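You operate a simulated robot arm through the tools that you are given. There is no shell and no other tool. Be economical: measure what you need, move in short steps, check, and stop when the job is done.

Carry out the task below with a simulated two-armed robot. There is one attempt and no reset: what you move stays moved.

TASK
Grease the wear tray's floor, then lay the black ring in it.
Fine: draw the blue bolt clear before you grease; grease from the green pad, green brush back. Set down upright: green brush. A coat counts when it lies all over at full strength: go over it till it gets no stronger.

The check looks at the end state, three seconds after you hand in, the way a careful person would. Anything else that was tipped, shoved, dropped, spilled or broken makes it a failure.

THE ROBOT
Two 7-joint arms with two-finger grippers on one trunk, hanging from a carriage that runs on a gantry, over the field with the corners [-1340, -2366], [-60, -2399], [11, 300], [-1268, 333] (x, y) and turns from -296 to 391 degrees about z. Base frame: it is fixed where the carriage stands at the start and does not move with it; the origin is on the floor, on the carriage's upright axis, x ahead of it, y to its left, z up; the surface under the hand at the start is at about z = 800. Lengths are in mm, angles in degrees, forces in N, time in s.
The left shoulder is at the start at [40, 158, 1202], the right one opposite. With the tool pointing down near the work surface each hand reaches from about 100 to 580 mm from the robot's upright axis, wherever it stands, measured 20 degrees to its own side. Places, roughly: black bolt [900, -400, 800]; blue bolt [500, 100, 800]; grease patch [400, 100, 800]; green pad [0, 200, 800]; orange bolt [-600, 200, 800]; pink switch [800, -600, 800]; red bolt [-700, -500, 800]; wear tray [400, 100, 800]; yellow bolt [-600, -200, 800]. Payload 1.96 kg a hand.
The TCP of each hand is the grasp point between the finger pads, 20 mm short of the fingertips. In the tool frame z runs along the fingers and y along their closing line. The gripper opens to 72 mm. The gripper's body begins 38 mm behind the TCP.
Orientation is told as [roll, pitch, yaw] about the base's x, y, z axes, in that order, counted from this pose: with the fingers straight down and closing along the base's y, the tool's x points along the base's -x, its y along +y and its z along -z.

THE INTERFACE
- The arms move only by the tool apply_moves. It takes "left_increments", "right_increments" or both (then of equal length, played together; a hand with none holds still); each is text: rows parted by semicolons, each of 6 numbers parted by spaces: the shift along the tool's x, y, z in units of 250 mm (1.0 is 250 mm), then the turn, a rotation vector about the tool's x, y, z in units of 45 degrees (1.0 is 45 degrees). In form: tx ty tz ax ay az; .... A call has 1 to 8 rows; each row is the pose to reach, as a shift and turn from the pose commanded when the call began, along the tool's axes at that moment. "left_jaw" and "right_jaw" are, for a hand that has rows, the finger opening in mm, from 0 to 72, set as the call begins (left out, the last holds). A call with a number of a shift or a turn outside -1 to 1 is refused whole. A row lasts 0.2 s, in which the tool goes at most 50 mm and 8.6 degrees; a call with a longer step from one row to the next is refused whole, and so is a gripper value outside its range. A pose out of reach is approached as far as the arm can. The call stops where the force on the tool passes 40 N (or 10 N more than at its start, if that is more) or the arm is blocked; 0.2 s more then pass. Each finger travels about 45 mm/s and halts on what it meets, pressing with about 38 N; the grip force reading is that of the motor and also rises with nothing between the fingers. The clock runs only during rows and for 0.2 s after the last one: add rows that repeat a pose to give the fingers time. The reply holds the time, the measured pose of the TCP, the force on the tool along the base axes, the opening and the grip force, in the units named above and with some noise, with the torque about the TCP (base axes, N m) and any sound that the robot's microphone picked up.
- Cameras (640 x 400 px; columns grow to the right, rows downward): "scene" is now at [214.3, 4.8, 1550.3]; the picture's right is [0.08, -1.00, 0.00], its down [-0.93, -0.07, -0.36] and it looks along [0.36, 0.03, -0.93] (base axes); focal length 214 px, centre (320, 200). "left" rides on the left gripper at [71, -19, -82] in its tool frame; the picture's right is [0.26, 0.97, 0.00], its down [-0.67, 0.18, -0.72] and it looks along [-0.69, 0.19, 0.70] (tool axes); focal length 280 px, centre (320, 200). "right" rides on the right gripper at [71, 19, -82] in its tool frame; the picture's right is [-0.26, 0.97, 0.00], its down [-0.67, -0.18, -0.72] and it looks along [-0.69, -0.19, 0.70] (tool axes); focal length 280 px, centre (320, 200). There is no depth. A picture from a camera that has moved, and an enlarged one, comes with that camera's place and axes in the base frame and with its lens.
- capture(camera): a new picture of that camera. It takes no simulated time.
- move_column(by): slides the trunk up (or, below 0, down) by that many mm; the arms and the scene camera ride with it, the base frame stays. It gives what a move gives, with no picture.
- drive_base(legs): drives the robot by 1 to 6 legs, each [ahead, left, turn to the left] in mm, mm and degrees, along the robot's own axes; the way and the turn of a leg run together, so that a leg with both is an arc; at most 1500 mm and 180 degrees a leg. The arms and the cameras ride along, it lands a little off, and it stops where it bumps. It keeps to its track: a leg is cut to what the track allows. It gives what a move gives.
- head_to(pan, tilt): turns the head with the scene camera to pan (to the left, within 86 degrees either way) and tilt (down, from -29 to 69), counted from straight ahead of the robot. It gives what a move gives.
- enlarge(camera, box): a new picture of the part [left, top, right, bottom] of that camera's present view, enlarged. It takes no simulated time.
- close_job(): hands the job in; it is judged then, once.

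Go step by step. Nothing tells you exact positions but the pictures and the camera data: compare them with the known pose of the tool, close in by small moves and look again before you grip or let go. The budget is 120 turns and 88 pictures, counting those below and the enlarged ones. Unless the task says otherwise, let go and move clear before handing in, and close with one line.

The tools are called after "Emit:" by a JSON object that holds its "method" and its "body". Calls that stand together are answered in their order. apply_moves: Moves the arms, as the interface text tells. Its arguments: {"type":"object","properties":{"left_increments":{"type":"string"},"left_jaw":{"type":"number"},"right_increments":{"type":"string"},"right_jaw":{"type":"number"}},"required":[]} The other tools are called the same way: move_column (by) slides the trunk up or down; drive_base (legs) drives the base; head_to (pan, tilt) turns the head that bears the scene camera; capture (camera) takes a picture; enlarge (camera, box) takes an enlarged picture of a part of a camera's view; close_job () hands the job in.

At the start:

```text
t: 0.0
left_ee_pos: [393.2, 349.9, 1106.7]
left_ee_rot: [0.1, 0.0, 0.0]
left_contact_force: [0.5, -0.8, 0.1]
left_ft_torque: [0.01, 0.01, 0.01]
left_opening: 72.1
left_grip_force: 0.1
right_ee_pos: [365.0, -47.8, 1190.7]
right_ee_rot: [0.1, 0.0, 0.0]
right_contact_force: [0.4, 0.6, 0.3]
right_ft_torque: [0.0, 0.0, 0.02]
right_opening: 72.2
right_grip_force: 0.0
trunk travel left (down, up): [-525.0, 315.0]
robot x, y, heading: [-0.2, -0.7, 0.0]
head pan, tilt: [4.5, 68.8]
```

scene: 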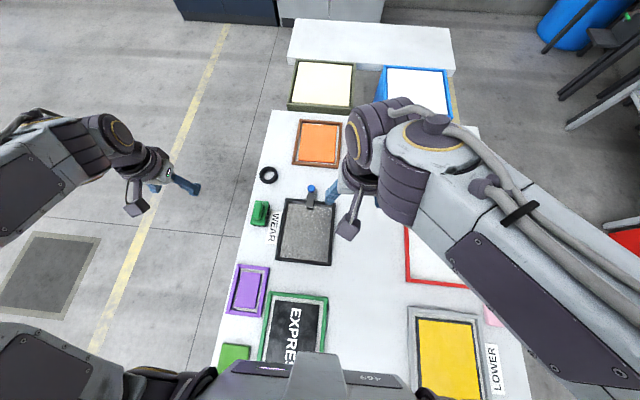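
right: 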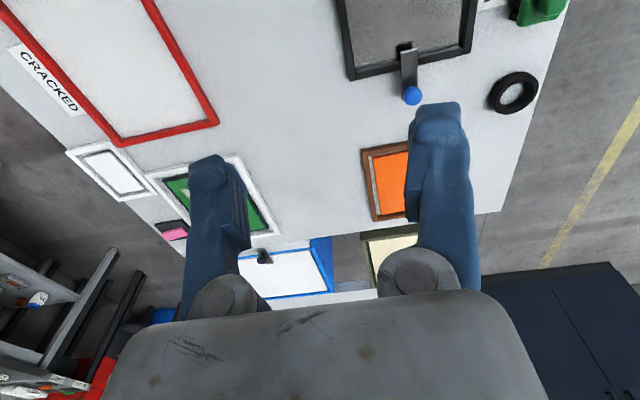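
left: 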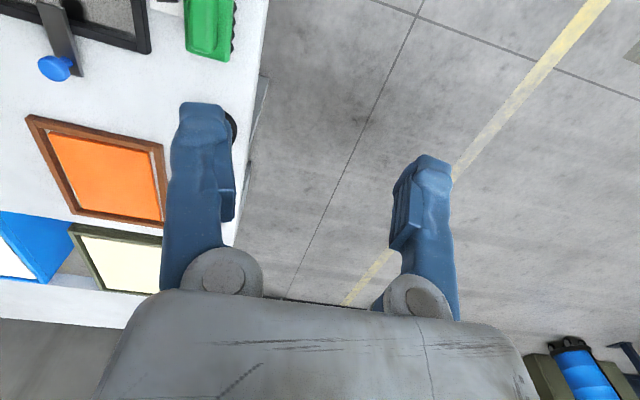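

I see the wear tray near [382, 70], the blue bolt near [543, 66], a green brush near [436, 246], the ring near [598, 243] and the green pad near [0, 248]. I'll look closer before I move.

Emit:
{"method": "enlarge", "body": {"camera": "scene", "box": [220, 150, 380, 270]}}

Emit:
{"method": "enlarge", "body": {"camera": "scene", "box": [200, 250, 360, 400]}}

Emit:
{"method": "enlarge", "body": {"camera": "right", "box": [330, 0, 570, 150]}}

Emit:
{"method": "enlarge", "body": {"camera": "left", "box": [0, 0, 270, 160]}}

```text
3.33 times, centred on (300, 210) of scene
camera zoom: at [214.3, 4.8, 1550.3], right [0.08, -1.0, 0.0], down [-0.93, -0.07, -0.36], along [0.36, 0.03, -0.93], focal length 715 px, centre (387, 167)
```

zoom: 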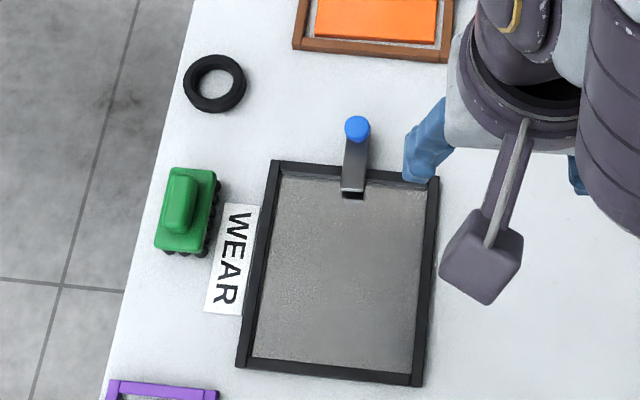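

```text
2.67 times, centred on (280, 325) of scene
camera zoom: at [214.3, 4.8, 1550.3], right [0.08, -1.0, 0.0], down [-0.93, -0.07, -0.36], along [0.36, 0.03, -0.93], focal length 572 px, centre (427, -133)
```

zoom: 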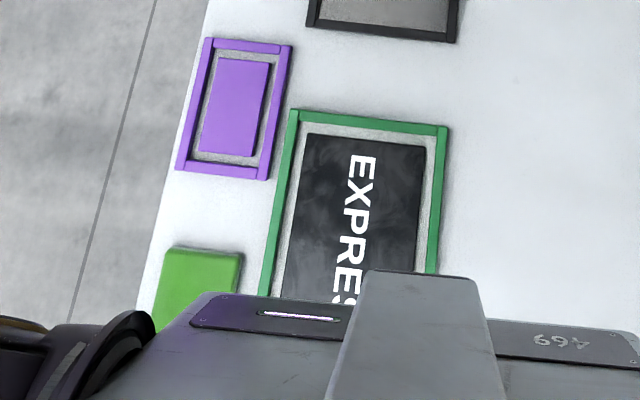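

```text
2.67 times, centred on (450, 75) of right
camera zoom: at [293.1, -28.5, 1273.7], right [0.26, 0.97, 0.0], down [0.67, -0.18, 0.72], along [0.69, -0.19, -0.7], focal length 748 px, centre (-27, 533)
```

zoom: 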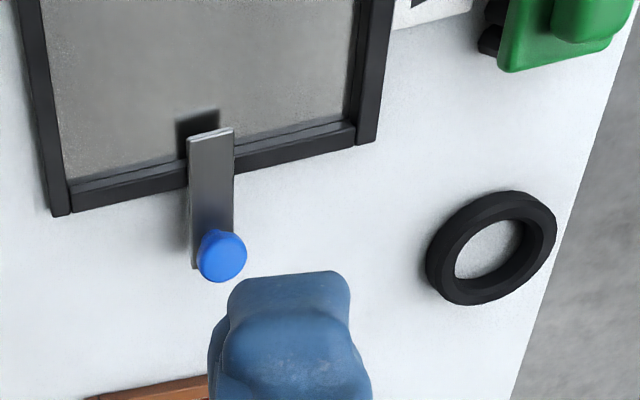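

```text
2.37 times, centred on (135, 80) of left
camera zoom: at [320.7, 331.0, 1189.1], right [-0.26, 0.97, 0.0], down [0.67, 0.18, 0.72], along [0.69, 0.19, -0.7], focal length 665 px, centre (758, 484)
```

zoom: 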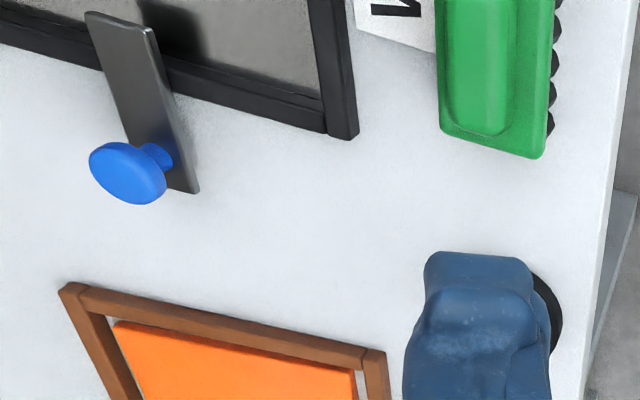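

The bolt is a flat bar lying over the tray's near rim, with a blue knob standing on it. I'll shift left and turn so that the right arm can reach the bolt, tray, brush, ring and pad without driving again.

Emit:
{"method": "drive_base", "body": {"legs": [[0, 100, 0], [0, 0, 50]]}}

Emit:
{"method": "head_to", "body": {"pan": -50, "tilt": 62}}

Emit:
{"method": "capture", "body": {"camera": "scene"}}

Emit:
{"method": "capture", "body": {"camera": "right"}}

```text
t: 3.4
left_ee_pos: [-14.1, 626.1, 1107.1]
left_ee_rot: [0.1, 0.2, 49.8]
left_contact_force: [0.4, 0.1, -0.1]
left_ft_torque: [-0.01, 0.0, 0.0]
left_opening: 71.9
left_grip_force: 0.0
right_ee_pos: [271.5, 349.2, 1191.9]
right_ee_rot: [0.1, 0.0, 50.1]
right_contact_force: [1.0, 0.3, 0.6]
right_ft_torque: [-0.01, 0.03, -0.01]
right_opening: 72.1
right_grip_force: 0.1
trunk travel left (down, up): [-525.0, 315.0]
robot x, y, heading: [-0.3, 96.5, 49.9]
head pan, tilt: [4.5, 68.8]
```

```text
t: 4.6
left_ee_pos: [-15.3, 625.9, 1106.4]
left_ee_rot: [0.0, -0.1, 49.9]
left_contact_force: [0.6, -0.1, -0.6]
left_ft_torque: [0.01, -0.04, -0.01]
left_opening: 72.0
left_grip_force: 0.0
right_ee_pos: [271.5, 347.0, 1192.3]
right_ee_rot: [0.0, 0.0, 49.9]
right_contact_force: [0.8, 0.4, -0.1]
right_ft_torque: [-0.02, 0.02, 0.04]
right_opening: 72.1
right_grip_force: 0.1
trunk travel left (down, up): [-525.0, 315.0]
robot x, y, heading: [-0.5, 99.2, 49.7]
head pan, tilt: [-50.0, 62.0]
```

```text
80 pictures are left
camera scene: at [166.0, 222.5, 1557.3], right [0.0, -1.0, 0.0], down [-0.88, 0.0, -0.47], along [0.47, 0.0, -0.88], focal length 214 px, centre (320, 200)
```

scene: 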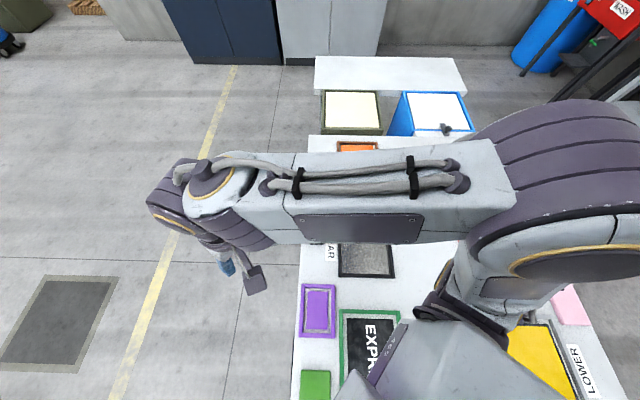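

```text
79 pictures are left
camera right: at [210.4, 306.2, 1273.7], right [-0.57, 0.82, 0.0], down [0.57, 0.4, 0.72], along [0.59, 0.41, -0.7], focal length 280 px, centre (320, 200)
```

right: 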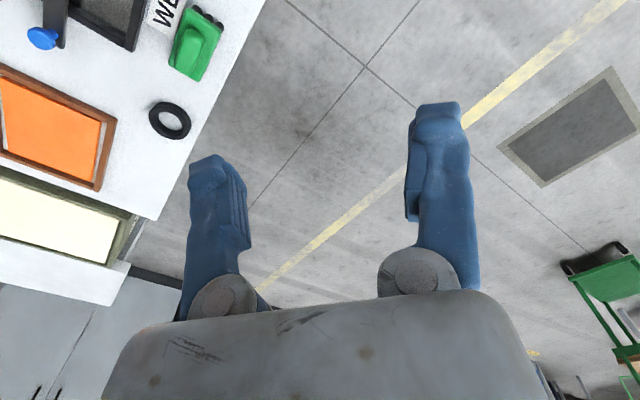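

The arm covers the view from the scene camera, so I'll swing the right hand over to the bolt. It will turn towards yaw 0, and then I'll use its own camera.

Emit:
{"method": "apply_moves", "body": {"right_increments": "0.044 -0.12 0.04 0 0 0.125; 0.088 -0.24 0.08 0 0 0.25; 0.131 -0.36 0.12 0 0 0.375; 0.175 -0.48 0.16 0 0 0.5; 0.219 -0.6 0.2 0 0 0.625; 0.263 -0.72 0.24 0 0 0.75; 0.306 -0.84 0.28 0 0 0.875; 0.35 -0.96 0.32 0 0 1.0"}}

Emit:
{"method": "capture", "body": {"camera": "right"}}

```text
t: 6.4
left_ee_pos: [-15.2, 625.0, 1106.2]
left_ee_rot: [0.0, -0.1, 49.9]
left_contact_force: [-0.4, -0.4, 0.1]
left_ft_torque: [-0.03, 0.05, 0.02]
left_opening: 72.1
left_grip_force: 0.2
right_ee_pos: [398.0, 126.7, 1109.9]
right_ee_rot: [-0.1, -0.1, 5.0]
right_contact_force: [0.1, -0.4, -0.2]
right_ft_torque: [0.03, -0.02, -0.01]
right_opening: 71.8
right_grip_force: 0.1
trunk travel left (down, up): [-525.0, 315.0]
robot x, y, heading: [0.3, 98.4, 49.9]
head pan, tilt: [-50.0, 62.0]
```

```text
78 pictures are left
camera right: at [325.8, 139.6, 1192.1], right [0.18, 0.98, 0.0], down [0.69, -0.12, 0.72], along [0.7, -0.13, -0.7], focal length 280 px, centre (320, 200)
```

right: 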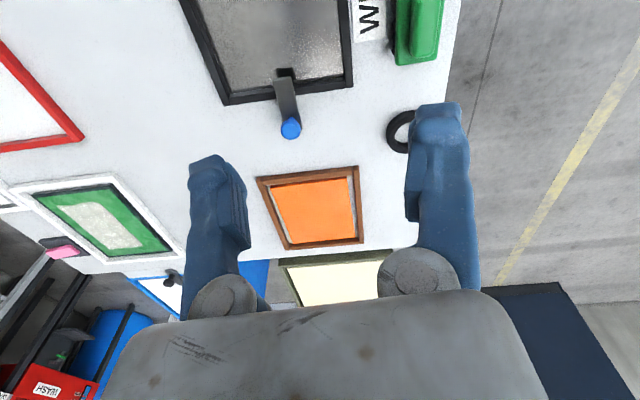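

The knob comes out near [531, 60, 830]. I'm going to a point about 100 mm above it.

Emit:
{"method": "apply_moves", "body": {"right_increments": "-0.077 -0.052 0.113 0 0 0.02; -0.154 -0.103 0.227 0 0 0.04; -0.231 -0.155 0.34 0 0 0.06; -0.309 -0.206 0.453 0 0 0.08; -0.386 -0.258 0.567 0 0 0.1; -0.463 -0.309 0.68 0 0 0.111"}}

Emit:
{"method": "capture", "body": {"camera": "right"}}

Emit:
{"method": "capture", "body": {"camera": "scene"}}

```text
t: 7.8
left_ee_pos: [-15.6, 625.6, 1107.0]
left_ee_rot: [0.0, -0.1, 49.9]
left_contact_force: [-0.3, -0.7, 0.1]
left_ft_torque: [0.01, 0.03, 0.0]
left_opening: 72.2
left_grip_force: 0.1
right_ee_pos: [522.0, 59.7, 942.6]
right_ee_rot: [0.0, -0.1, 0.0]
right_contact_force: [-0.1, -0.6, 0.3]
right_ft_torque: [-0.01, 0.02, 0.0]
right_opening: 72.1
right_grip_force: 0.0
trunk travel left (down, up): [-525.0, 315.0]
robot x, y, heading: [-0.5, 99.4, 50.1]
head pan, tilt: [-50.0, 62.0]
```

```text
77 pictures are left
camera right: at [450.8, 78.3, 1023.2], right [0.26, 0.97, 0.0], down [0.67, -0.18, 0.72], along [0.69, -0.19, -0.7], focal length 280 px, centre (320, 200)
```

right: 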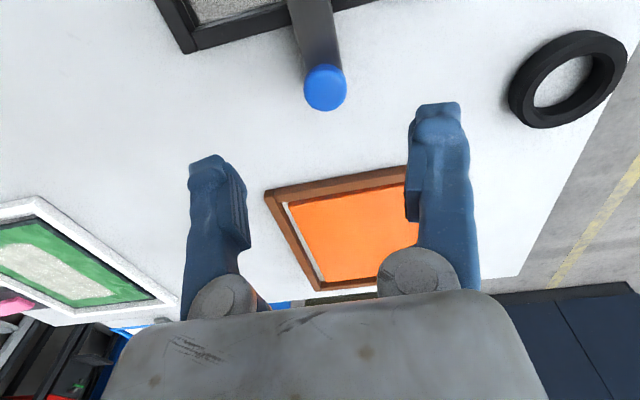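

```text
76 pictures are left
camera scene: at [166.0, 222.5, 1557.4], right [0.0, -1.0, 0.0], down [-0.88, 0.0, -0.47], along [0.47, 0.0, -0.88], focal length 214 px, centre (320, 200)
```

scene: 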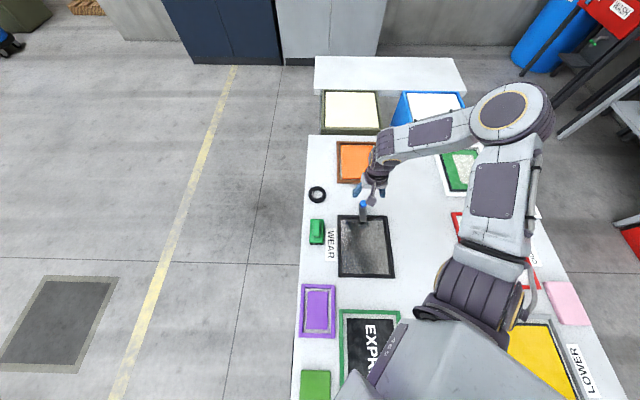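

Emit:
{"method": "apply_moves", "body": {"right_increments": "-0.03 0 0.164 0 0 0; -0.06 0 0.31 0 0 0; -0.06 0 0.31 0 0 0"}}

Emit:
{"method": "capture", "body": {"camera": "right"}}

Emit:
{"method": "enlarge", "body": {"camera": "scene", "box": [290, 140, 410, 290]}}

```text
t: 8.6
left_ee_pos: [-16.0, 625.5, 1106.7]
left_ee_rot: [0.0, 0.0, 49.9]
left_contact_force: [-0.4, -0.2, 0.4]
left_ft_torque: [-0.01, 0.01, 0.0]
left_opening: 72.1
left_grip_force: 0.1
right_ee_pos: [538.7, 59.2, 865.2]
right_ee_rot: [0.0, 0.1, 0.0]
right_contact_force: [0.0, 0.0, 0.2]
right_ft_torque: [0.02, -0.03, -0.03]
right_opening: 71.9
right_grip_force: 0.1
trunk travel left (down, up): [-525.0, 315.0]
robot x, y, heading: [0.5, 100.2, 50.0]
head pan, tilt: [-50.0, 62.0]
```

```text
75 pictures are left
camera right: at [466.1, 78.7, 947.4], right [0.26, 0.97, 0.0], down [0.67, -0.18, 0.72], along [0.69, -0.19, -0.7], focal length 280 px, centre (320, 200)
```

right: 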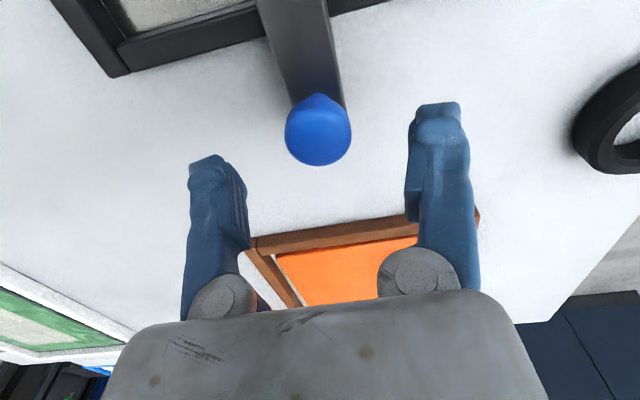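

```text
2.67 times, centred on (350, 215) of scene
camera zoom: at [166.0, 222.4, 1557.4], right [0.0, -1.0, 0.0], down [-0.88, 0.0, -0.47], along [0.47, 0.0, -0.88], focal length 572 px, centre (240, 160)
```

zoom: 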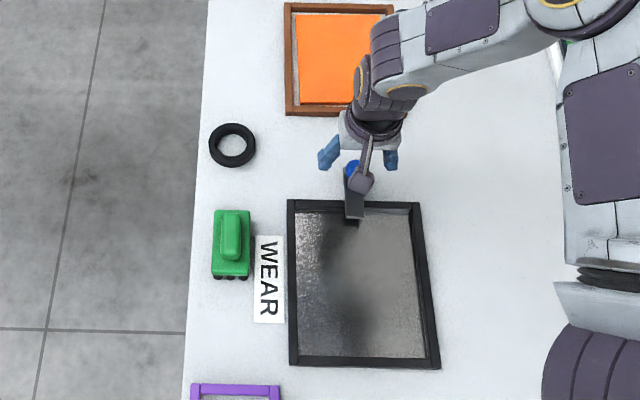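

Triangulation puts the knob at about [530, 60, 843], 28 mm wide. I'll go down around it, close, and look.

Emit:
{"method": "apply_moves", "body": {"right_increments": "0.03 0.004 0.045 0 0 0; 0.03 0.004 0.09 0 0 0; 0.03 0.004 0.09 0 0 0"}}

Emit:
{"method": "apply_moves", "body": {"right_increments": "0 0 0 0 0 0; 0 0 0 0 0 0; 0 0 0 0 0 0; 0 0 0 0 0 0; 0 0 0 0 0 0; 0 0 0 0 0 0", "right_jaw": 20}}

Emit:
{"method": "capture", "body": {"camera": "right"}}

```text
t: 9.4
left_ee_pos: [-14.6, 625.3, 1106.4]
left_ee_rot: [0.0, 0.0, 49.9]
left_contact_force: [0.0, 0.6, 0.3]
left_ft_torque: [-0.01, 0.0, -0.01]
left_opening: 72.1
left_grip_force: 0.0
right_ee_pos: [528.9, 60.2, 842.8]
right_ee_rot: [0.0, -0.1, -0.1]
right_contact_force: [-1.2, 0.1, -0.9]
right_ft_torque: [-0.02, 0.04, -0.01]
right_opening: 72.1
right_grip_force: 0.0
trunk travel left (down, up): [-525.0, 315.0]
robot x, y, heading: [-1.3, 99.8, 49.6]
head pan, tilt: [-50.0, 62.0]
```

```text
t: 10.8
left_ee_pos: [-15.3, 626.1, 1106.9]
left_ee_rot: [0.1, 0.0, 50.0]
left_contact_force: [-0.1, 0.8, -0.2]
left_ft_torque: [0.03, -0.01, -0.03]
left_opening: 71.7
left_grip_force: 0.0
right_ee_pos: [529.5, 61.3, 842.7]
right_ee_rot: [0.0, 0.0, 0.0]
right_contact_force: [-0.2, 0.7, -1.0]
right_ft_torque: [-0.02, 0.01, -0.02]
right_opening: 21.4
right_grip_force: 7.0
trunk travel left (down, up): [-525.0, 315.0]
robot x, y, heading: [-1.6, 95.9, 49.7]
head pan, tilt: [-50.0, 62.0]
```

```text
73 pictures are left
camera right: at [457.6, 80.1, 924.2], right [0.26, 0.97, 0.0], down [0.67, -0.18, 0.72], along [0.69, -0.19, -0.7], focal length 280 px, centre (320, 200)
```

right: 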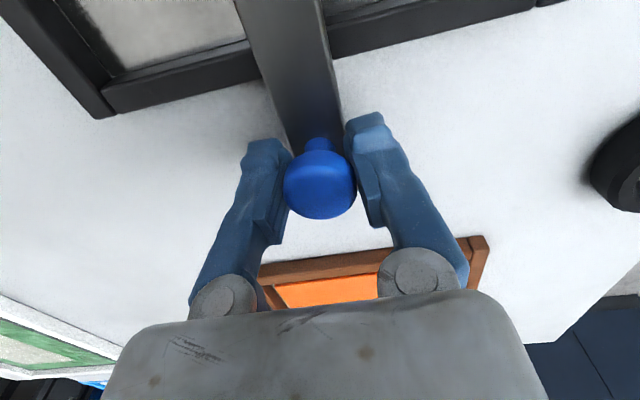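

The fingers stopped on the knob at 21 mm. I'll firm the grip and draw it outwards along +x.

Emit:
{"method": "apply_moves", "body": {"right_increments": "0 0 0 0 0 0; 0 0 0 0 0 0; -0.04 0 0 0 0 0; -0.08 0 0 0 0 0; -0.12 0 0 0 0 0; -0.16 0 0 0 0 0; -0.16 0 0 0 0 0", "right_jaw": 10}}

Emit:
{"method": "capture", "body": {"camera": "right"}}

```text
t: 12.4
left_ee_pos: [-18.5, 624.6, 1107.7]
left_ee_rot: [0.2, 0.0, 49.9]
left_contact_force: [0.4, 0.4, -0.1]
left_ft_torque: [-0.05, 0.02, 0.0]
left_opening: 71.7
left_grip_force: 0.0
right_ee_pos: [563.4, 60.8, 841.8]
right_ee_rot: [0.0, 0.3, 0.0]
right_contact_force: [-22.8, -4.4, 24.8]
right_ft_torque: [-0.03, 0.19, 0.0]
right_opening: 20.0
right_grip_force: 39.8
trunk travel left (down, up): [-525.0, 315.0]
robot x, y, heading: [-0.1, 95.9, 49.9]
head pan, tilt: [-50.0, 62.0]
```

```text
72 pictures are left
camera right: at [493.3, 79.3, 923.5], right [0.26, 0.97, 0.0], down [0.68, -0.18, 0.71], along [0.69, -0.19, -0.7], focal length 280 px, centre (320, 200)
```

right: 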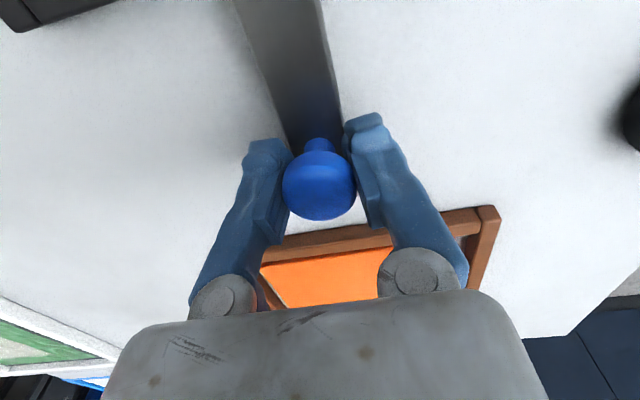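

Emit:
{"method": "enlarge", "body": {"camera": "scene", "box": [300, 140, 400, 240]}}

Emit:
{"method": "apply_moves", "body": {"right_increments": "-0.01 0 0 0 0 0; -0.02 0 0 0 0 0; -0.04 0 0 0 0 0"}}

```text
4.00 times, centred on (350, 190) of scene
camera zoom: at [164.3, 221.9, 1557.2], right [0.0, -1.0, 0.0], down [-0.88, 0.0, -0.47], along [0.47, 0.0, -0.88], focal length 858 px, centre (200, 240)
```

zoom: 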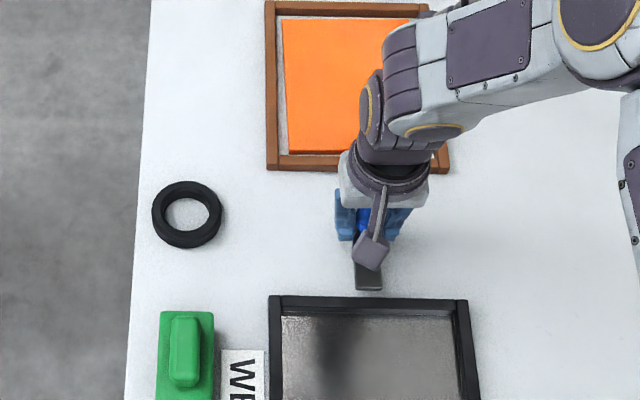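

```text
t: 12.8
left_ee_pos: [-18.0, 625.1, 1106.5]
left_ee_rot: [0.0, 0.1, 49.9]
left_contact_force: [0.3, -0.2, 0.0]
left_ft_torque: [0.02, -0.02, 0.02]
left_opening: 72.1
left_grip_force: 0.0
right_ee_pos: [563.7, 59.9, 839.9]
right_ee_rot: [0.0, 0.6, 0.1]
right_contact_force: [-15.8, -3.7, 16.3]
right_ft_torque: [-0.08, 0.61, 0.02]
right_opening: 20.1
right_grip_force: 40.0
trunk travel left (down, up): [-525.0, 315.0]
robot x, y, heading: [-0.5, 96.4, 49.9]
head pan, tilt: [-50.0, 62.0]
stopped in row 1 (right hand): the force on the tool passed its limit at 48 N (the readings are from after the stop); the commanded pose is now the measured one
```

The bolt has reached its stop and its bar is now outside the rim. I'll let go and rise.

Emit:
{"method": "apply_moves", "body": {"right_increments": "0 0 0 0 0 0; 0 0 0 0 0 0; 0 0 0 0 0 0; 0 0 0 0 0 0; 0 0 0 0 0 0; 0 0 -0.1 0 0 0; 0 0 -0.25 0 0 0; 0 0 -0.4 0 0 0", "right_jaw": 60}}

Emit:
{"method": "capture", "body": {"camera": "right"}}

Emit:
{"method": "enlarge", "body": {"camera": "scene", "box": [300, 140, 400, 290]}}

```text
t: 14.6
left_ee_pos: [-16.1, 625.0, 1106.0]
left_ee_rot: [0.0, 0.0, 49.9]
left_contact_force: [-0.7, 0.2, -0.2]
left_ft_torque: [0.04, 0.01, 0.0]
left_opening: 72.1
left_grip_force: 0.0
right_ee_pos: [568.1, 62.0, 940.7]
right_ee_rot: [-0.1, 0.3, -0.1]
right_contact_force: [0.6, 0.3, 0.1]
right_ft_torque: [0.01, -0.02, 0.01]
right_opening: 60.0
right_grip_force: 0.0
trunk travel left (down, up): [-525.0, 315.0]
robot x, y, heading: [-1.0, 98.2, 49.8]
head pan, tilt: [-50.0, 62.0]
```

```text
70 pictures are left
camera right: at [497.4, 80.6, 1023.6], right [0.26, 0.96, 0.0], down [0.68, -0.18, 0.71], along [0.69, -0.19, -0.7], focal length 280 px, centre (320, 200)
```

right: 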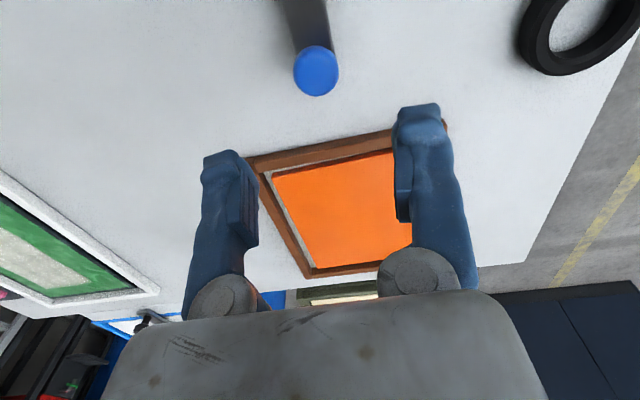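

```text
2.67 times, centred on (350, 215) of scene
camera zoom: at [165.8, 222.4, 1557.3], right [0.0, -1.0, 0.0], down [-0.88, 0.0, -0.47], along [0.47, 0.0, -0.88], focal length 572 px, centre (240, 160)
```

zoom: 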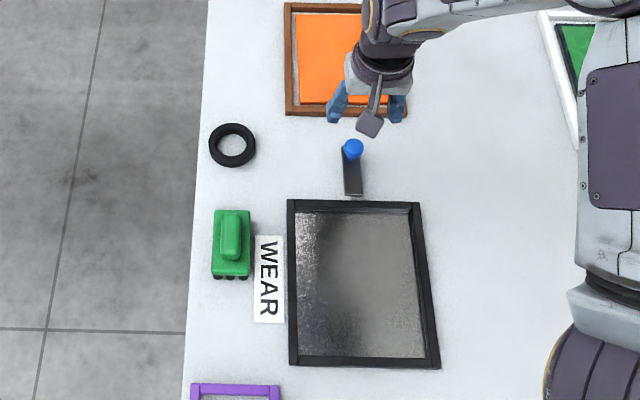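

The bolt's end is clear, about 10 mm outside the rim. Next is the brush, whose handle is near [434, 234]; I'll move above it.

Emit:
{"method": "apply_moves", "body": {"right_increments": "0.089 0.115 0 0 0 0; 0.179 0.229 0 0 0 0; 0.268 0.344 0 0 0 0; 0.357 0.459 0 0 0 0; 0.447 0.573 0 0 0 0; 0.536 0.688 0.02 0 0 0; 0.536 0.688 0.04 0 0 0"}}

Emit:
{"method": "capture", "body": {"camera": "right"}}

Emit:
{"method": "enlarge", "body": {"camera": "scene", "box": [270, 170, 390, 290]}}

```text
t: 16.2
left_ee_pos: [-16.0, 624.2, 1106.0]
left_ee_rot: [0.0, 0.0, 49.9]
left_contact_force: [0.2, 0.8, -0.2]
left_ft_torque: [0.04, -0.03, 0.0]
left_opening: 72.1
left_grip_force: 0.0
right_ee_pos: [434.6, 234.0, 933.0]
right_ee_rot: [-0.1, 0.2, -0.1]
right_contact_force: [-0.1, 0.4, -0.1]
right_ft_torque: [-0.03, 0.0, 0.05]
right_opening: 60.1
right_grip_force: 0.1
trunk travel left (down, up): [-525.0, 315.0]
robot x, y, heading: [1.2, 102.5, 49.8]
head pan, tilt: [-50.0, 62.0]
```

```text
68 pictures are left
camera right: at [362.7, 253.5, 1014.6], right [0.26, 0.97, 0.0], down [0.68, -0.18, 0.71], along [0.69, -0.19, -0.7], focal length 280 px, centre (320, 200)
```

right: 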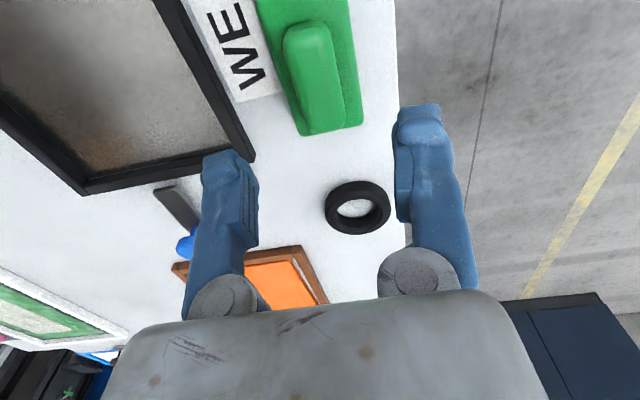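

```text
3.33 times, centred on (330, 230) of scene
camera zoom: at [165.8, 222.4, 1557.4], right [0.0, -1.0, 0.0], down [-0.88, 0.0, -0.47], along [0.47, 0.0, -0.88], focal length 715 px, centre (287, 100)
```

zoom: 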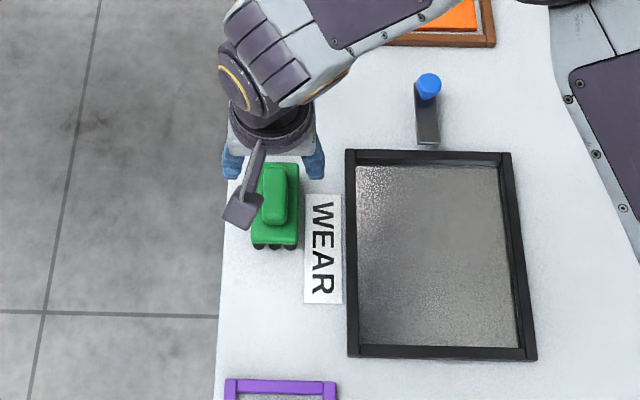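

Emit:
{"method": "apply_moves", "body": {"right_increments": "0.008 -0.004 0.12 0 0 0; 0.016 -0.008 0.22 0 0 0; 0.016 -0.008 0.22 0 0 0"}}

Emit:
{"method": "capture", "body": {"camera": "right"}}

```text
t: 17.0
left_ee_pos: [-15.5, 626.1, 1106.9]
left_ee_rot: [0.1, 0.0, 49.9]
left_contact_force: [0.2, 0.0, 0.3]
left_ft_torque: [0.06, 0.01, 0.01]
left_opening: 72.2
left_grip_force: 0.1
right_ee_pos: [430.0, 230.5, 879.0]
right_ee_rot: [0.0, 0.2, 0.0]
right_contact_force: [-1.0, -0.2, 0.5]
right_ft_torque: [-0.04, -0.03, -0.01]
right_opening: 59.9
right_grip_force: 0.0
trunk travel left (down, up): [-525.0, 315.0]
robot x, y, heading: [2.9, 99.1, 50.0]
head pan, tilt: [-50.0, 62.0]
```

```text
66 pictures are left
camera right: at [358.9, 251.0, 960.1], right [0.26, 0.97, 0.0], down [0.68, -0.18, 0.71], along [0.69, -0.19, -0.7], focal length 280 px, centre (320, 200)
```

right: 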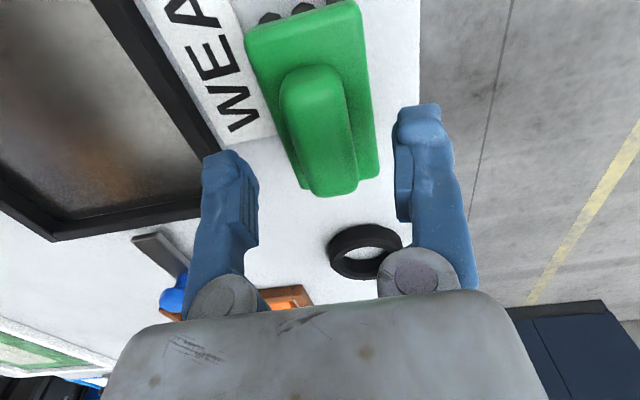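

The brush runs along x, with the handle top near z 850 and its centre near [429, 232]. I'll go down so the tips just stay above the plate, then close and look.

Emit:
{"method": "apply_moves", "body": {"right_increments": "0.004 0.004 0.04 0 0 0; 0.004 0.004 0.076 0 0 0; 0.004 0.004 0.076 0 0 0; 0.004 0.004 0.076 0 0 0", "right_jaw": 44}}

Emit:
{"method": "capture", "body": {"camera": "right"}}

Emit:
{"method": "enlarge", "body": {"camera": "scene", "box": [290, 200, 350, 260]}}

```text
t: 18.0
left_ee_pos: [-15.1, 625.9, 1106.7]
left_ee_rot: [0.1, -0.1, 50.0]
left_contact_force: [0.2, 0.0, -0.3]
left_ft_torque: [0.0, -0.03, -0.01]
left_opening: 72.1
left_grip_force: 0.1
right_ee_pos: [428.9, 232.2, 859.0]
right_ee_rot: [0.0, 0.2, 0.0]
right_contact_force: [0.3, -0.1, 0.1]
right_ft_torque: [-0.04, -0.01, -0.03]
right_opening: 44.3
right_grip_force: 0.0
trunk travel left (down, up): [-525.0, 315.0]
robot x, y, heading: [-0.7, 98.5, 49.9]
head pan, tilt: [-50.0, 62.0]
```

```text
65 pictures are left
camera right: at [358.1, 251.6, 941.1], right [0.26, 0.97, 0.0], down [0.68, -0.18, 0.71], along [0.69, -0.19, -0.7], focal length 280 px, centre (320, 200)
```

right: 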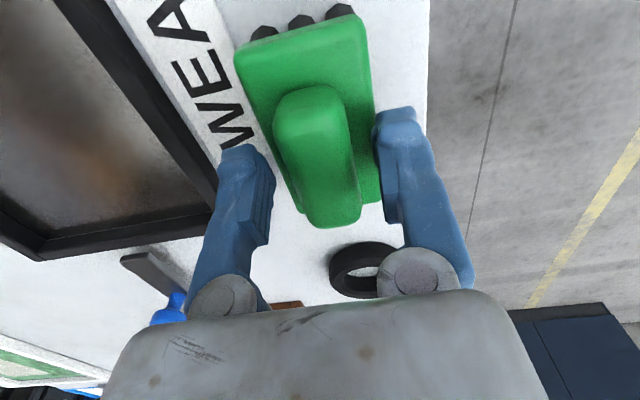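

```text
6.67 times, centred on (320, 230) of scene
camera zoom: at [165.8, 222.4, 1557.4], right [0.0, -1.0, 0.0], down [-0.88, 0.0, -0.47], along [0.47, 0.0, -0.88], focal length 1430 px, centre (320, 0)
```

zoom: 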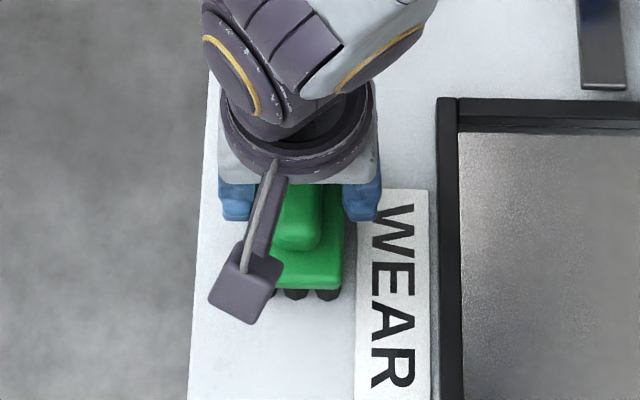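

Emit:
{"method": "apply_moves", "body": {"right_increments": "0 0 0.02 0 0 0; 0 0 0.04 0 0 0; 0 0 0.04 0 0 0"}}

Emit:
{"method": "apply_moves", "body": {"right_increments": "0 0 0 0 0 0; 0 0 0 0 0 0; 0 0 0 0 0 0; 0 0 0 0 0 0", "right_jaw": 20}}

Emit:
{"method": "capture", "body": {"camera": "right"}}

```text
t: 18.6
left_ee_pos: [-15.2, 625.5, 1107.5]
left_ee_rot: [-0.1, 0.1, 49.9]
left_contact_force: [-0.2, 1.1, 0.0]
left_ft_torque: [-0.01, 0.02, 0.04]
left_opening: 71.8
left_grip_force: 0.1
right_ee_pos: [429.2, 233.8, 854.7]
right_ee_rot: [0.1, 0.3, -0.1]
right_contact_force: [-3.0, -5.3, 23.1]
right_ft_torque: [-0.04, 0.11, -0.01]
right_opening: 42.6
right_grip_force: 0.0
trunk travel left (down, up): [-525.0, 315.0]
robot x, y, heading: [-2.3, 97.3, 49.7]
head pan, tilt: [-50.0, 62.0]
stopped in row 2 (right hand): the force on the tool passed its limit at 51 N (the readings are from after the stop); the commanded pose is now the measured one
```

```text
t: 18.9
left_ee_pos: [-14.4, 624.2, 1107.1]
left_ee_rot: [-0.1, 0.0, 49.9]
left_contact_force: [-0.5, 0.7, 0.5]
left_ft_torque: [0.06, 0.01, 0.03]
left_opening: 72.2
left_grip_force: 0.1
right_ee_pos: [431.6, 234.9, 856.5]
right_ee_rot: [0.3, 0.2, 0.0]
right_contact_force: [0.7, 0.7, 7.2]
right_ft_torque: [0.46, 0.09, 0.01]
right_opening: 28.0
right_grip_force: 15.9
trunk travel left (down, up): [-525.0, 315.0]
robot x, y, heading: [-2.7, 97.2, 49.9]
head pan, tilt: [-50.0, 62.0]
stopped in row 1 (right hand): the force on the tool passed its limit at 44 N (the readings are from after the stop); the commanded pose is now the measured one
```

```text
63 pictures are left
camera right: at [359.5, 253.9, 938.1], right [0.26, 0.97, 0.0], down [0.68, -0.19, 0.71], along [0.69, -0.18, -0.7], focal length 280 px, centre (320, 200)
```

right: 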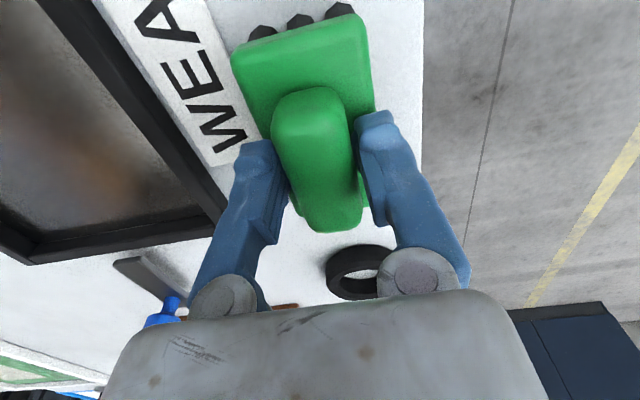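

The tips rest on the plate at about z 835 and the pads touch the handle. I'll grip firmly and lift a little.

Emit:
{"method": "apply_moves", "body": {"right_increments": "0 0 0 0 0 0; 0 0 0 0 0 0; 0 0 0 0 0 0; 0 0 0 0 0 0; 0 0 -0.05 0 0 0; 0 0 -0.1 0 0 0; 0 0 -0.15 0 0 0; 0 0 -0.2 0 0 0", "right_jaw": 10}}

Emit:
{"method": "capture", "body": {"camera": "right"}}

Emit:
{"method": "capture", "body": {"camera": "scene"}}

```text
t: 20.8
left_ee_pos: [-15.8, 626.6, 1106.0]
left_ee_rot: [0.0, -0.1, 49.9]
left_contact_force: [0.4, 0.3, -0.4]
left_ft_torque: [0.02, 0.06, 0.0]
left_opening: 71.8
left_grip_force: 0.0
right_ee_pos: [429.4, 234.3, 905.0]
right_ee_rot: [0.1, 0.3, 0.0]
right_contact_force: [0.4, -0.2, -2.5]
right_ft_torque: [0.02, 0.01, -0.02]
right_opening: 25.0
right_grip_force: 38.3
trunk travel left (down, up): [-525.0, 315.0]
robot x, y, heading: [-2.0, 101.3, 49.7]
head pan, tilt: [-50.0, 62.0]
```

```text
62 pictures are left
camera right: at [358.1, 253.5, 987.4], right [0.26, 0.97, 0.0], down [0.68, -0.19, 0.71], along [0.69, -0.18, -0.7], focal length 280 px, centre (320, 200)
```

right: 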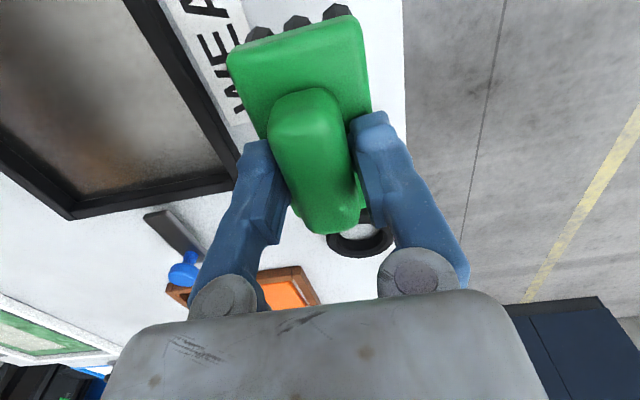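

```text
61 pictures are left
camera scene: at [165.5, 222.2, 1557.3], right [0.0, -1.0, 0.0], down [-0.88, 0.0, -0.47], along [0.47, 0.0, -0.88], focal length 214 px, centre (320, 200)
```

scene: 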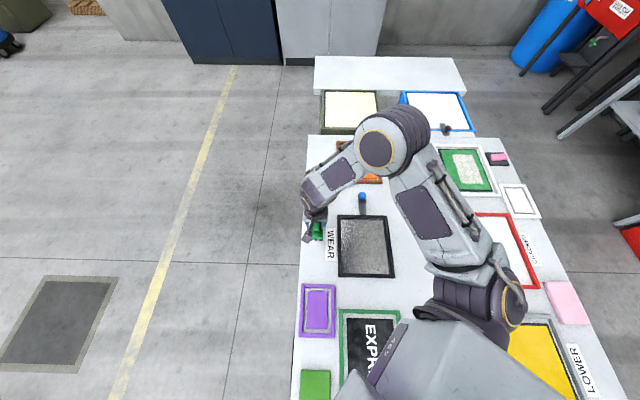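

The brush is held; its bristle bottom is about 55 mm below the TCP and its home is [429, 234]. The pad is near [-8, 233], so I'll carry the arm there by driving the base.

Emit:
{"method": "apply_moves", "body": {"right_increments": "0 0 -0.1 0 0 0; 0 0 -0.2 0 0 0"}}

Emit:
{"method": "drive_base", "body": {"legs": [[-281, 335, 0]]}}

Emit:
{"method": "capture", "body": {"camera": "scene"}}

Emit:
{"method": "capture", "body": {"camera": "right"}}

```text
t: 21.4
left_ee_pos: [-16.0, 625.8, 1106.7]
left_ee_rot: [0.1, -0.1, 50.0]
left_contact_force: [-0.2, -0.6, -0.1]
left_ft_torque: [-0.03, -0.01, 0.0]
left_opening: 71.9
left_grip_force: 0.1
right_ee_pos: [428.9, 235.1, 955.1]
right_ee_rot: [0.2, 0.3, 0.0]
right_contact_force: [-0.5, 0.5, -1.8]
right_ft_torque: [-0.02, -0.03, -0.02]
right_opening: 25.2
right_grip_force: 38.3
trunk travel left (down, up): [-525.0, 315.0]
robot x, y, heading: [-3.8, 96.0, 49.9]
head pan, tilt: [-50.0, 62.0]
```

```text
t: 24.0
left_ee_pos: [-446.8, 627.1, 1105.7]
left_ee_rot: [0.0, -0.1, 49.4]
left_contact_force: [-0.1, 0.5, 0.0]
left_ft_torque: [-0.01, 0.02, 0.0]
left_opening: 71.9
left_grip_force: 0.2
right_ee_pos: [-8.5, 231.7, 954.1]
right_ee_rot: [0.1, 0.4, -0.5]
right_contact_force: [-0.3, -0.4, -1.6]
right_ft_torque: [-0.01, -0.03, -0.01]
right_opening: 24.6
right_grip_force: 38.3
trunk travel left (down, up): [-525.0, 315.0]
robot x, y, heading: [-439.5, 100.4, 49.4]
head pan, tilt: [-50.0, 62.0]
```

```text
60 pictures are left
camera scene: at [-270.8, 221.7, 1557.3], right [-0.01, -1.0, 0.0], down [-0.88, 0.01, -0.47], along [0.47, -0.01, -0.88], focal length 214 px, centre (320, 200)
```

scene: 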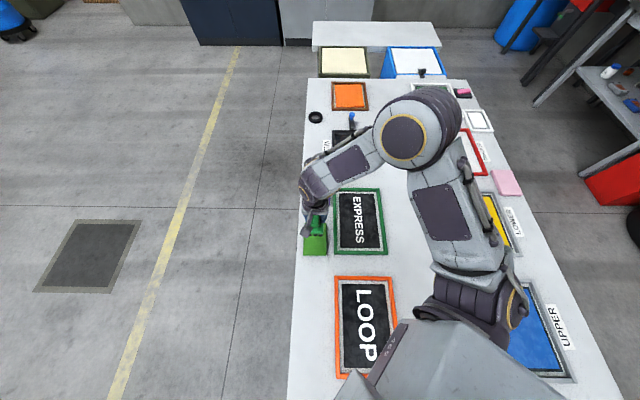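

```text
59 pictures are left
camera right: at [-78.4, 251.7, 1037.0], right [0.27, 0.96, 0.0], down [0.68, -0.19, 0.71], along [0.68, -0.19, -0.7], focal length 280 px, centre (320, 200)
```

right: 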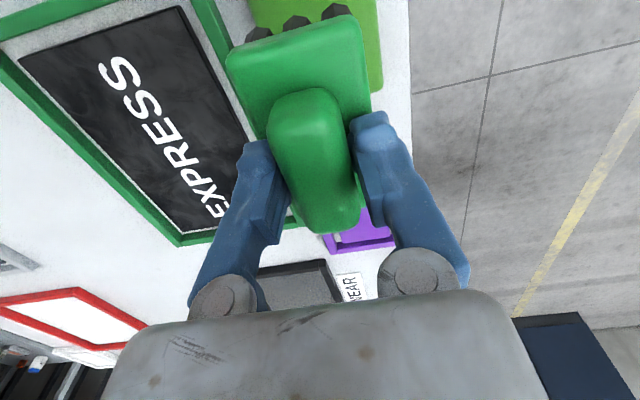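

Emit:
{"method": "enlarge", "body": {"camera": "scene", "box": [280, 180, 360, 280]}}

Emit:
{"method": "enlarge", "body": {"camera": "right", "box": [200, 0, 420, 130]}}

```text
4.00 times, centred on (320, 230) of scene
camera zoom: at [-270.8, 221.7, 1557.3], right [-0.01, -1.0, 0.0], down [-0.88, 0.01, -0.47], along [0.47, -0.01, -0.88], focal length 858 px, centre (320, 80)
```

zoom: 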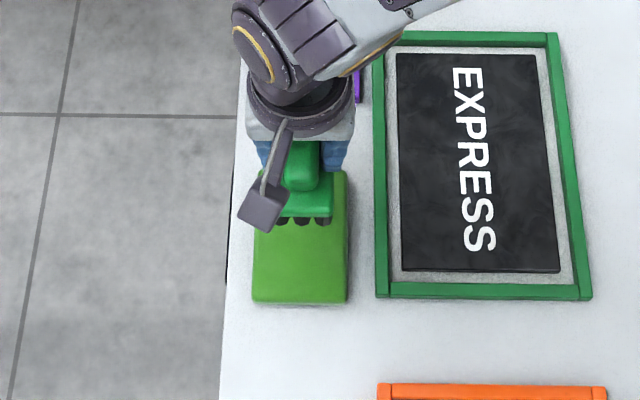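

```text
2.91 times, centred on (310, 65) of right
camera zoom: at [-78.4, 251.7, 1037.0], right [0.27, 0.96, 0.0], down [0.68, -0.19, 0.71], along [0.68, -0.19, -0.7], focal length 816 px, centre (349, 593)
```

zoom: 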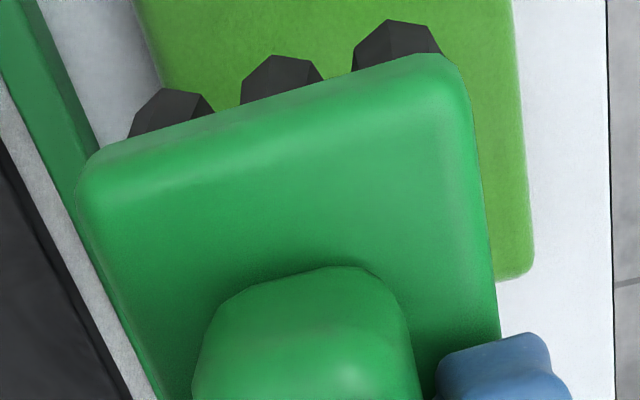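

The pad spans about x −82..30 and y 191..273. I'll centre the brush over it and lower until it touches.

Emit:
{"method": "apply_moves", "body": {"right_increments": "0.035 0 0.16 0 0 0; 0.07 0 0.28 0 0 0; 0.07 0 0.31 0 0 0; 0.07 0 0.33 0 0 0; 0.07 0 0.35 0 0 0; 0.07 0 0.36 0 0 0; 0.07 0 0.37 0 0 0"}}

Emit:
{"method": "enlarge", "body": {"camera": "scene", "box": [280, 180, 360, 280]}}

```text
t: 25.1
left_ee_pos: [-447.2, 625.7, 1107.9]
left_ee_rot: [-0.1, 0.0, 49.3]
left_contact_force: [-0.6, 0.5, 0.9]
left_ft_torque: [0.0, 0.01, 0.01]
left_opening: 72.0
left_grip_force: 0.1
right_ee_pos: [-25.2, 233.7, 873.0]
right_ee_rot: [0.3, 0.4, -0.4]
right_contact_force: [-5.5, -4.6, 23.8]
right_ft_torque: [-0.29, -0.44, -0.13]
right_opening: 25.0
right_grip_force: 38.1
trunk travel left (down, up): [-525.0, 315.0]
robot x, y, heading: [-436.6, 100.7, 48.8]
head pan, tilt: [-50.0, 62.0]
stopped in row 5 (right hand): the force on the tool passed its limit at 52 N (the readings are from after the stop); the commanded pose is now the measured one
```

```text
4.00 times, centred on (320, 230) of scene
camera zoom: at [-270.6, 221.2, 1557.8], right [-0.01, -1.0, 0.0], down [-0.88, 0.01, -0.47], along [0.47, -0.01, -0.88], focal length 858 px, centre (320, 80)
```

zoom: 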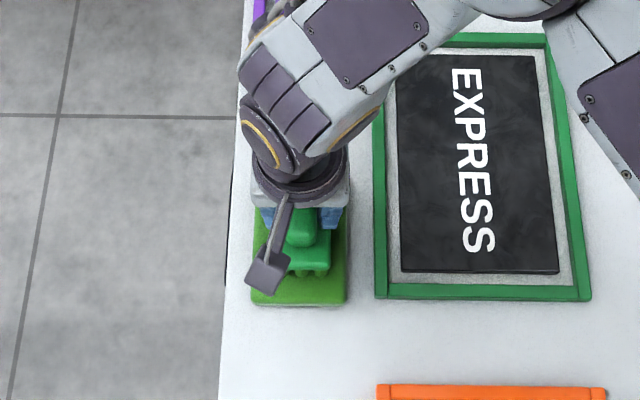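

The bristles touched at TCP z≈873 and came out green. I'll lift, drive back and go to the tray, whose floor I take to span x 284..483 and y −14..149.

Emit:
{"method": "apply_moves", "body": {"right_increments": "0 0 0 0 0 0; 0 0 -0.16 0 0 0; 0 0 -0.32 0 0 0"}}

Emit:
{"method": "enlarge", "body": {"camera": "right", "box": [200, 0, 420, 130]}}

Emit:
{"method": "drive_base", "body": {"legs": [[281, -335, 0.7]]}}

```text
t: 25.9
left_ee_pos: [-447.4, 625.5, 1107.1]
left_ee_rot: [0.0, 0.0, 49.4]
left_contact_force: [0.2, -0.4, 0.3]
left_ft_torque: [0.01, -0.01, -0.02]
left_opening: 72.0
left_grip_force: 0.1
right_ee_pos: [-25.2, 232.8, 952.3]
right_ee_rot: [0.3, 0.3, -0.5]
right_contact_force: [-0.3, -0.6, -1.2]
right_ft_torque: [-0.02, -0.02, 0.0]
right_opening: 25.0
right_grip_force: 37.9
trunk travel left (down, up): [-525.0, 315.0]
robot x, y, heading: [-437.7, 101.7, 49.3]
head pan, tilt: [-50.0, 62.0]
```

```text
2.91 times, centred on (310, 65) of right
camera zoom: at [-96.1, 252.8, 1034.9], right [0.27, 0.96, 0.0], down [0.68, -0.19, 0.71], along [0.68, -0.19, -0.7], focal length 816 px, centre (349, 593)
```

zoom: 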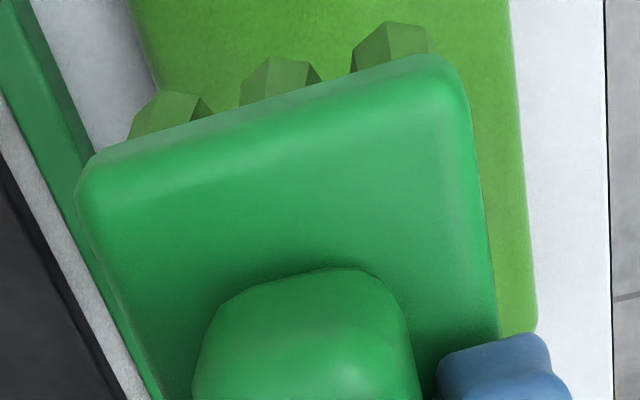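

```text
t: 28.6
left_ee_pos: [-12.6, 628.3, 1105.8]
left_ee_rot: [0.0, 0.0, 49.8]
left_contact_force: [0.8, 0.2, -0.4]
left_ft_torque: [-0.01, 0.0, 0.0]
left_opening: 71.8
left_grip_force: 0.0
right_ee_pos: [414.1, 240.1, 953.9]
right_ee_rot: [0.2, 0.4, 0.0]
right_contact_force: [-0.4, 0.8, -1.5]
right_ft_torque: [0.03, 0.02, -0.01]
right_opening: 24.8
right_grip_force: 38.4
trunk travel left (down, up): [-525.0, 315.0]
robot x, y, heading: [1.6, 102.9, 49.8]
head pan, tilt: [-50.0, 62.0]
```

Emit:
{"method": "apply_moves", "body": {"right_increments": "-0.02 -0.16 0 0 0 0; -0.05 -0.33 0 0 0 0; -0.084 -0.488 0.06 0 0 0; -0.084 -0.488 0.18 0 0 0; -0.084 -0.488 0.28 0 0 0; -0.084 -0.488 0.28 0 0 0"}}

Emit:
{"method": "capture", "body": {"camera": "right"}}

Emit:
{"method": "enlarge", "body": {"camera": "scene", "box": [290, 180, 410, 290]}}

```text
t: 30.0
left_ee_pos: [-11.9, 629.1, 1107.4]
left_ee_rot: [0.0, -0.1, 49.7]
left_contact_force: [0.2, 0.3, 0.0]
left_ft_torque: [-0.03, 0.0, 0.03]
left_opening: 71.9
left_grip_force: 0.0
right_ee_pos: [433.4, 117.7, 882.2]
right_ee_rot: [0.3, 0.4, 0.0]
right_contact_force: [-0.1, 0.3, -0.8]
right_ft_torque: [0.0, 0.0, 0.01]
right_opening: 25.0
right_grip_force: 37.8
trunk travel left (down, up): [-525.0, 315.0]
robot x, y, heading: [3.0, 98.1, 49.9]
head pan, tilt: [-50.0, 62.0]
```

```text
54 pictures are left
camera right: at [361.6, 136.0, 964.8], right [0.26, 0.96, 0.0], down [0.68, -0.19, 0.71], along [0.69, -0.18, -0.7], focal length 280 px, centre (320, 200)
```

right: 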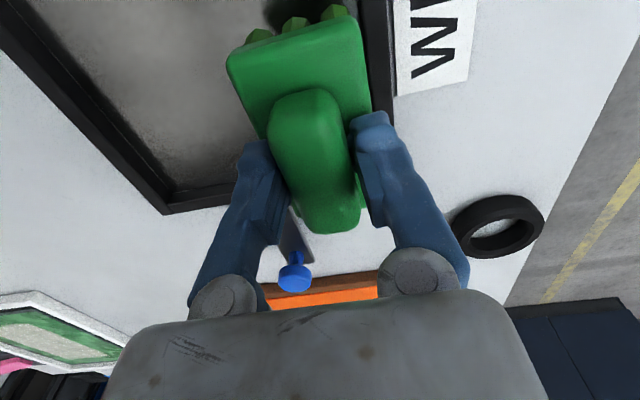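

```text
3.64 times, centred on (350, 235) of scene
camera zoom: at [168.4, 224.8, 1557.3], right [0.0, -1.0, 0.0], down [-0.88, 0.0, -0.47], along [0.47, 0.0, -0.88], focal length 780 px, centre (211, 73)
```

zoom: 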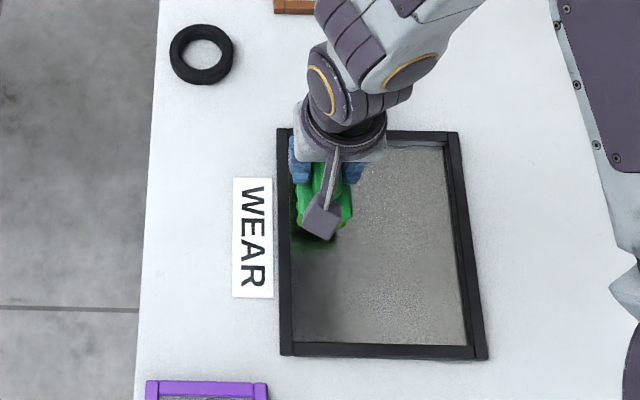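

Emit:
{"method": "apply_moves", "body": {"right_increments": "0 0 0.04 0 0 0; 0 0 0.06 0 0 0; 0 0 0.07 0 0 0; 0 0 0.08 0 0 0; 0 0 0.09 0 0 0; 0 0 0.1 0 0 0; 0 0 0.11 0 0 0; 0 0 0.12 0 0 0"}}

```text
t: 31.7
left_ee_pos: [-12.5, 628.1, 1107.4]
left_ee_rot: [-0.1, 0.1, 49.9]
left_contact_force: [0.1, -0.3, 0.0]
left_ft_torque: [0.01, -0.03, 0.0]
left_opening: 72.1
left_grip_force: 0.0
right_ee_pos: [434.5, 117.4, 854.9]
right_ee_rot: [0.4, 0.4, 0.0]
right_contact_force: [-5.5, -3.7, 31.3]
right_ft_torque: [-0.32, -0.42, -0.06]
right_opening: 24.9
right_grip_force: 38.2
trunk travel left (down, up): [-525.0, 315.0]
robot x, y, heading: [1.5, 100.4, 49.7]
head pan, tilt: [-50.0, 62.0]
stopped in row 8 (right hand): the force on the tool passed its limit at 48 N (the readings are from after the stop); the commanded pose is now the measured one
```

In contact with the floor at TCP z≈856. I'll ease off slightly and stroke towards −x.

Emit:
{"method": "apply_moves", "body": {"right_increments": "0 0 -0.006 0 0 0; 0.06 0 -0.006 0 0 0; 0.12 0 -0.006 0 0 0; 0.18 0 -0.006 0 0 0; 0.24 0 -0.006 0 0 0; 0.3 0 -0.006 0 0 0; 0.36 0 -0.006 0 0 0; 0.41 0 -0.006 0 0 0"}}

Emit:
{"method": "enlarge", "body": {"camera": "scene", "box": [290, 180, 410, 290]}}

```text
t: 33.5
left_ee_pos: [-12.8, 628.6, 1107.7]
left_ee_rot: [0.0, 0.0, 49.8]
left_contact_force: [-0.5, 0.1, 0.7]
left_ft_torque: [-0.02, -0.03, -0.03]
left_opening: 72.1
left_grip_force: 0.0
right_ee_pos: [331.9, 118.0, 857.1]
right_ee_rot: [0.4, 0.5, 0.2]
right_contact_force: [-0.2, -0.8, -0.7]
right_ft_torque: [0.05, -0.02, -0.03]
right_opening: 24.6
right_grip_force: 37.8
trunk travel left (down, up): [-525.0, 315.0]
robot x, y, heading: [0.1, 103.6, 49.9]
head pan, tilt: [-50.0, 62.0]
```

```text
3.64 times, centred on (350, 235) of scene
camera zoom: at [168.3, 224.8, 1557.3], right [0.0, -1.0, 0.0], down [-0.88, 0.0, -0.47], along [0.47, 0.0, -0.88], focal length 780 px, centre (211, 73)
```

zoom: 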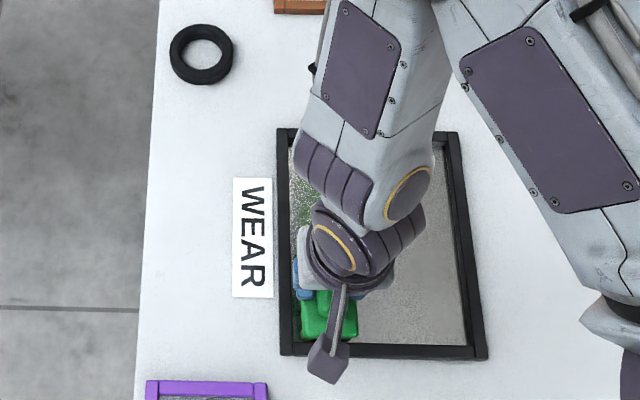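

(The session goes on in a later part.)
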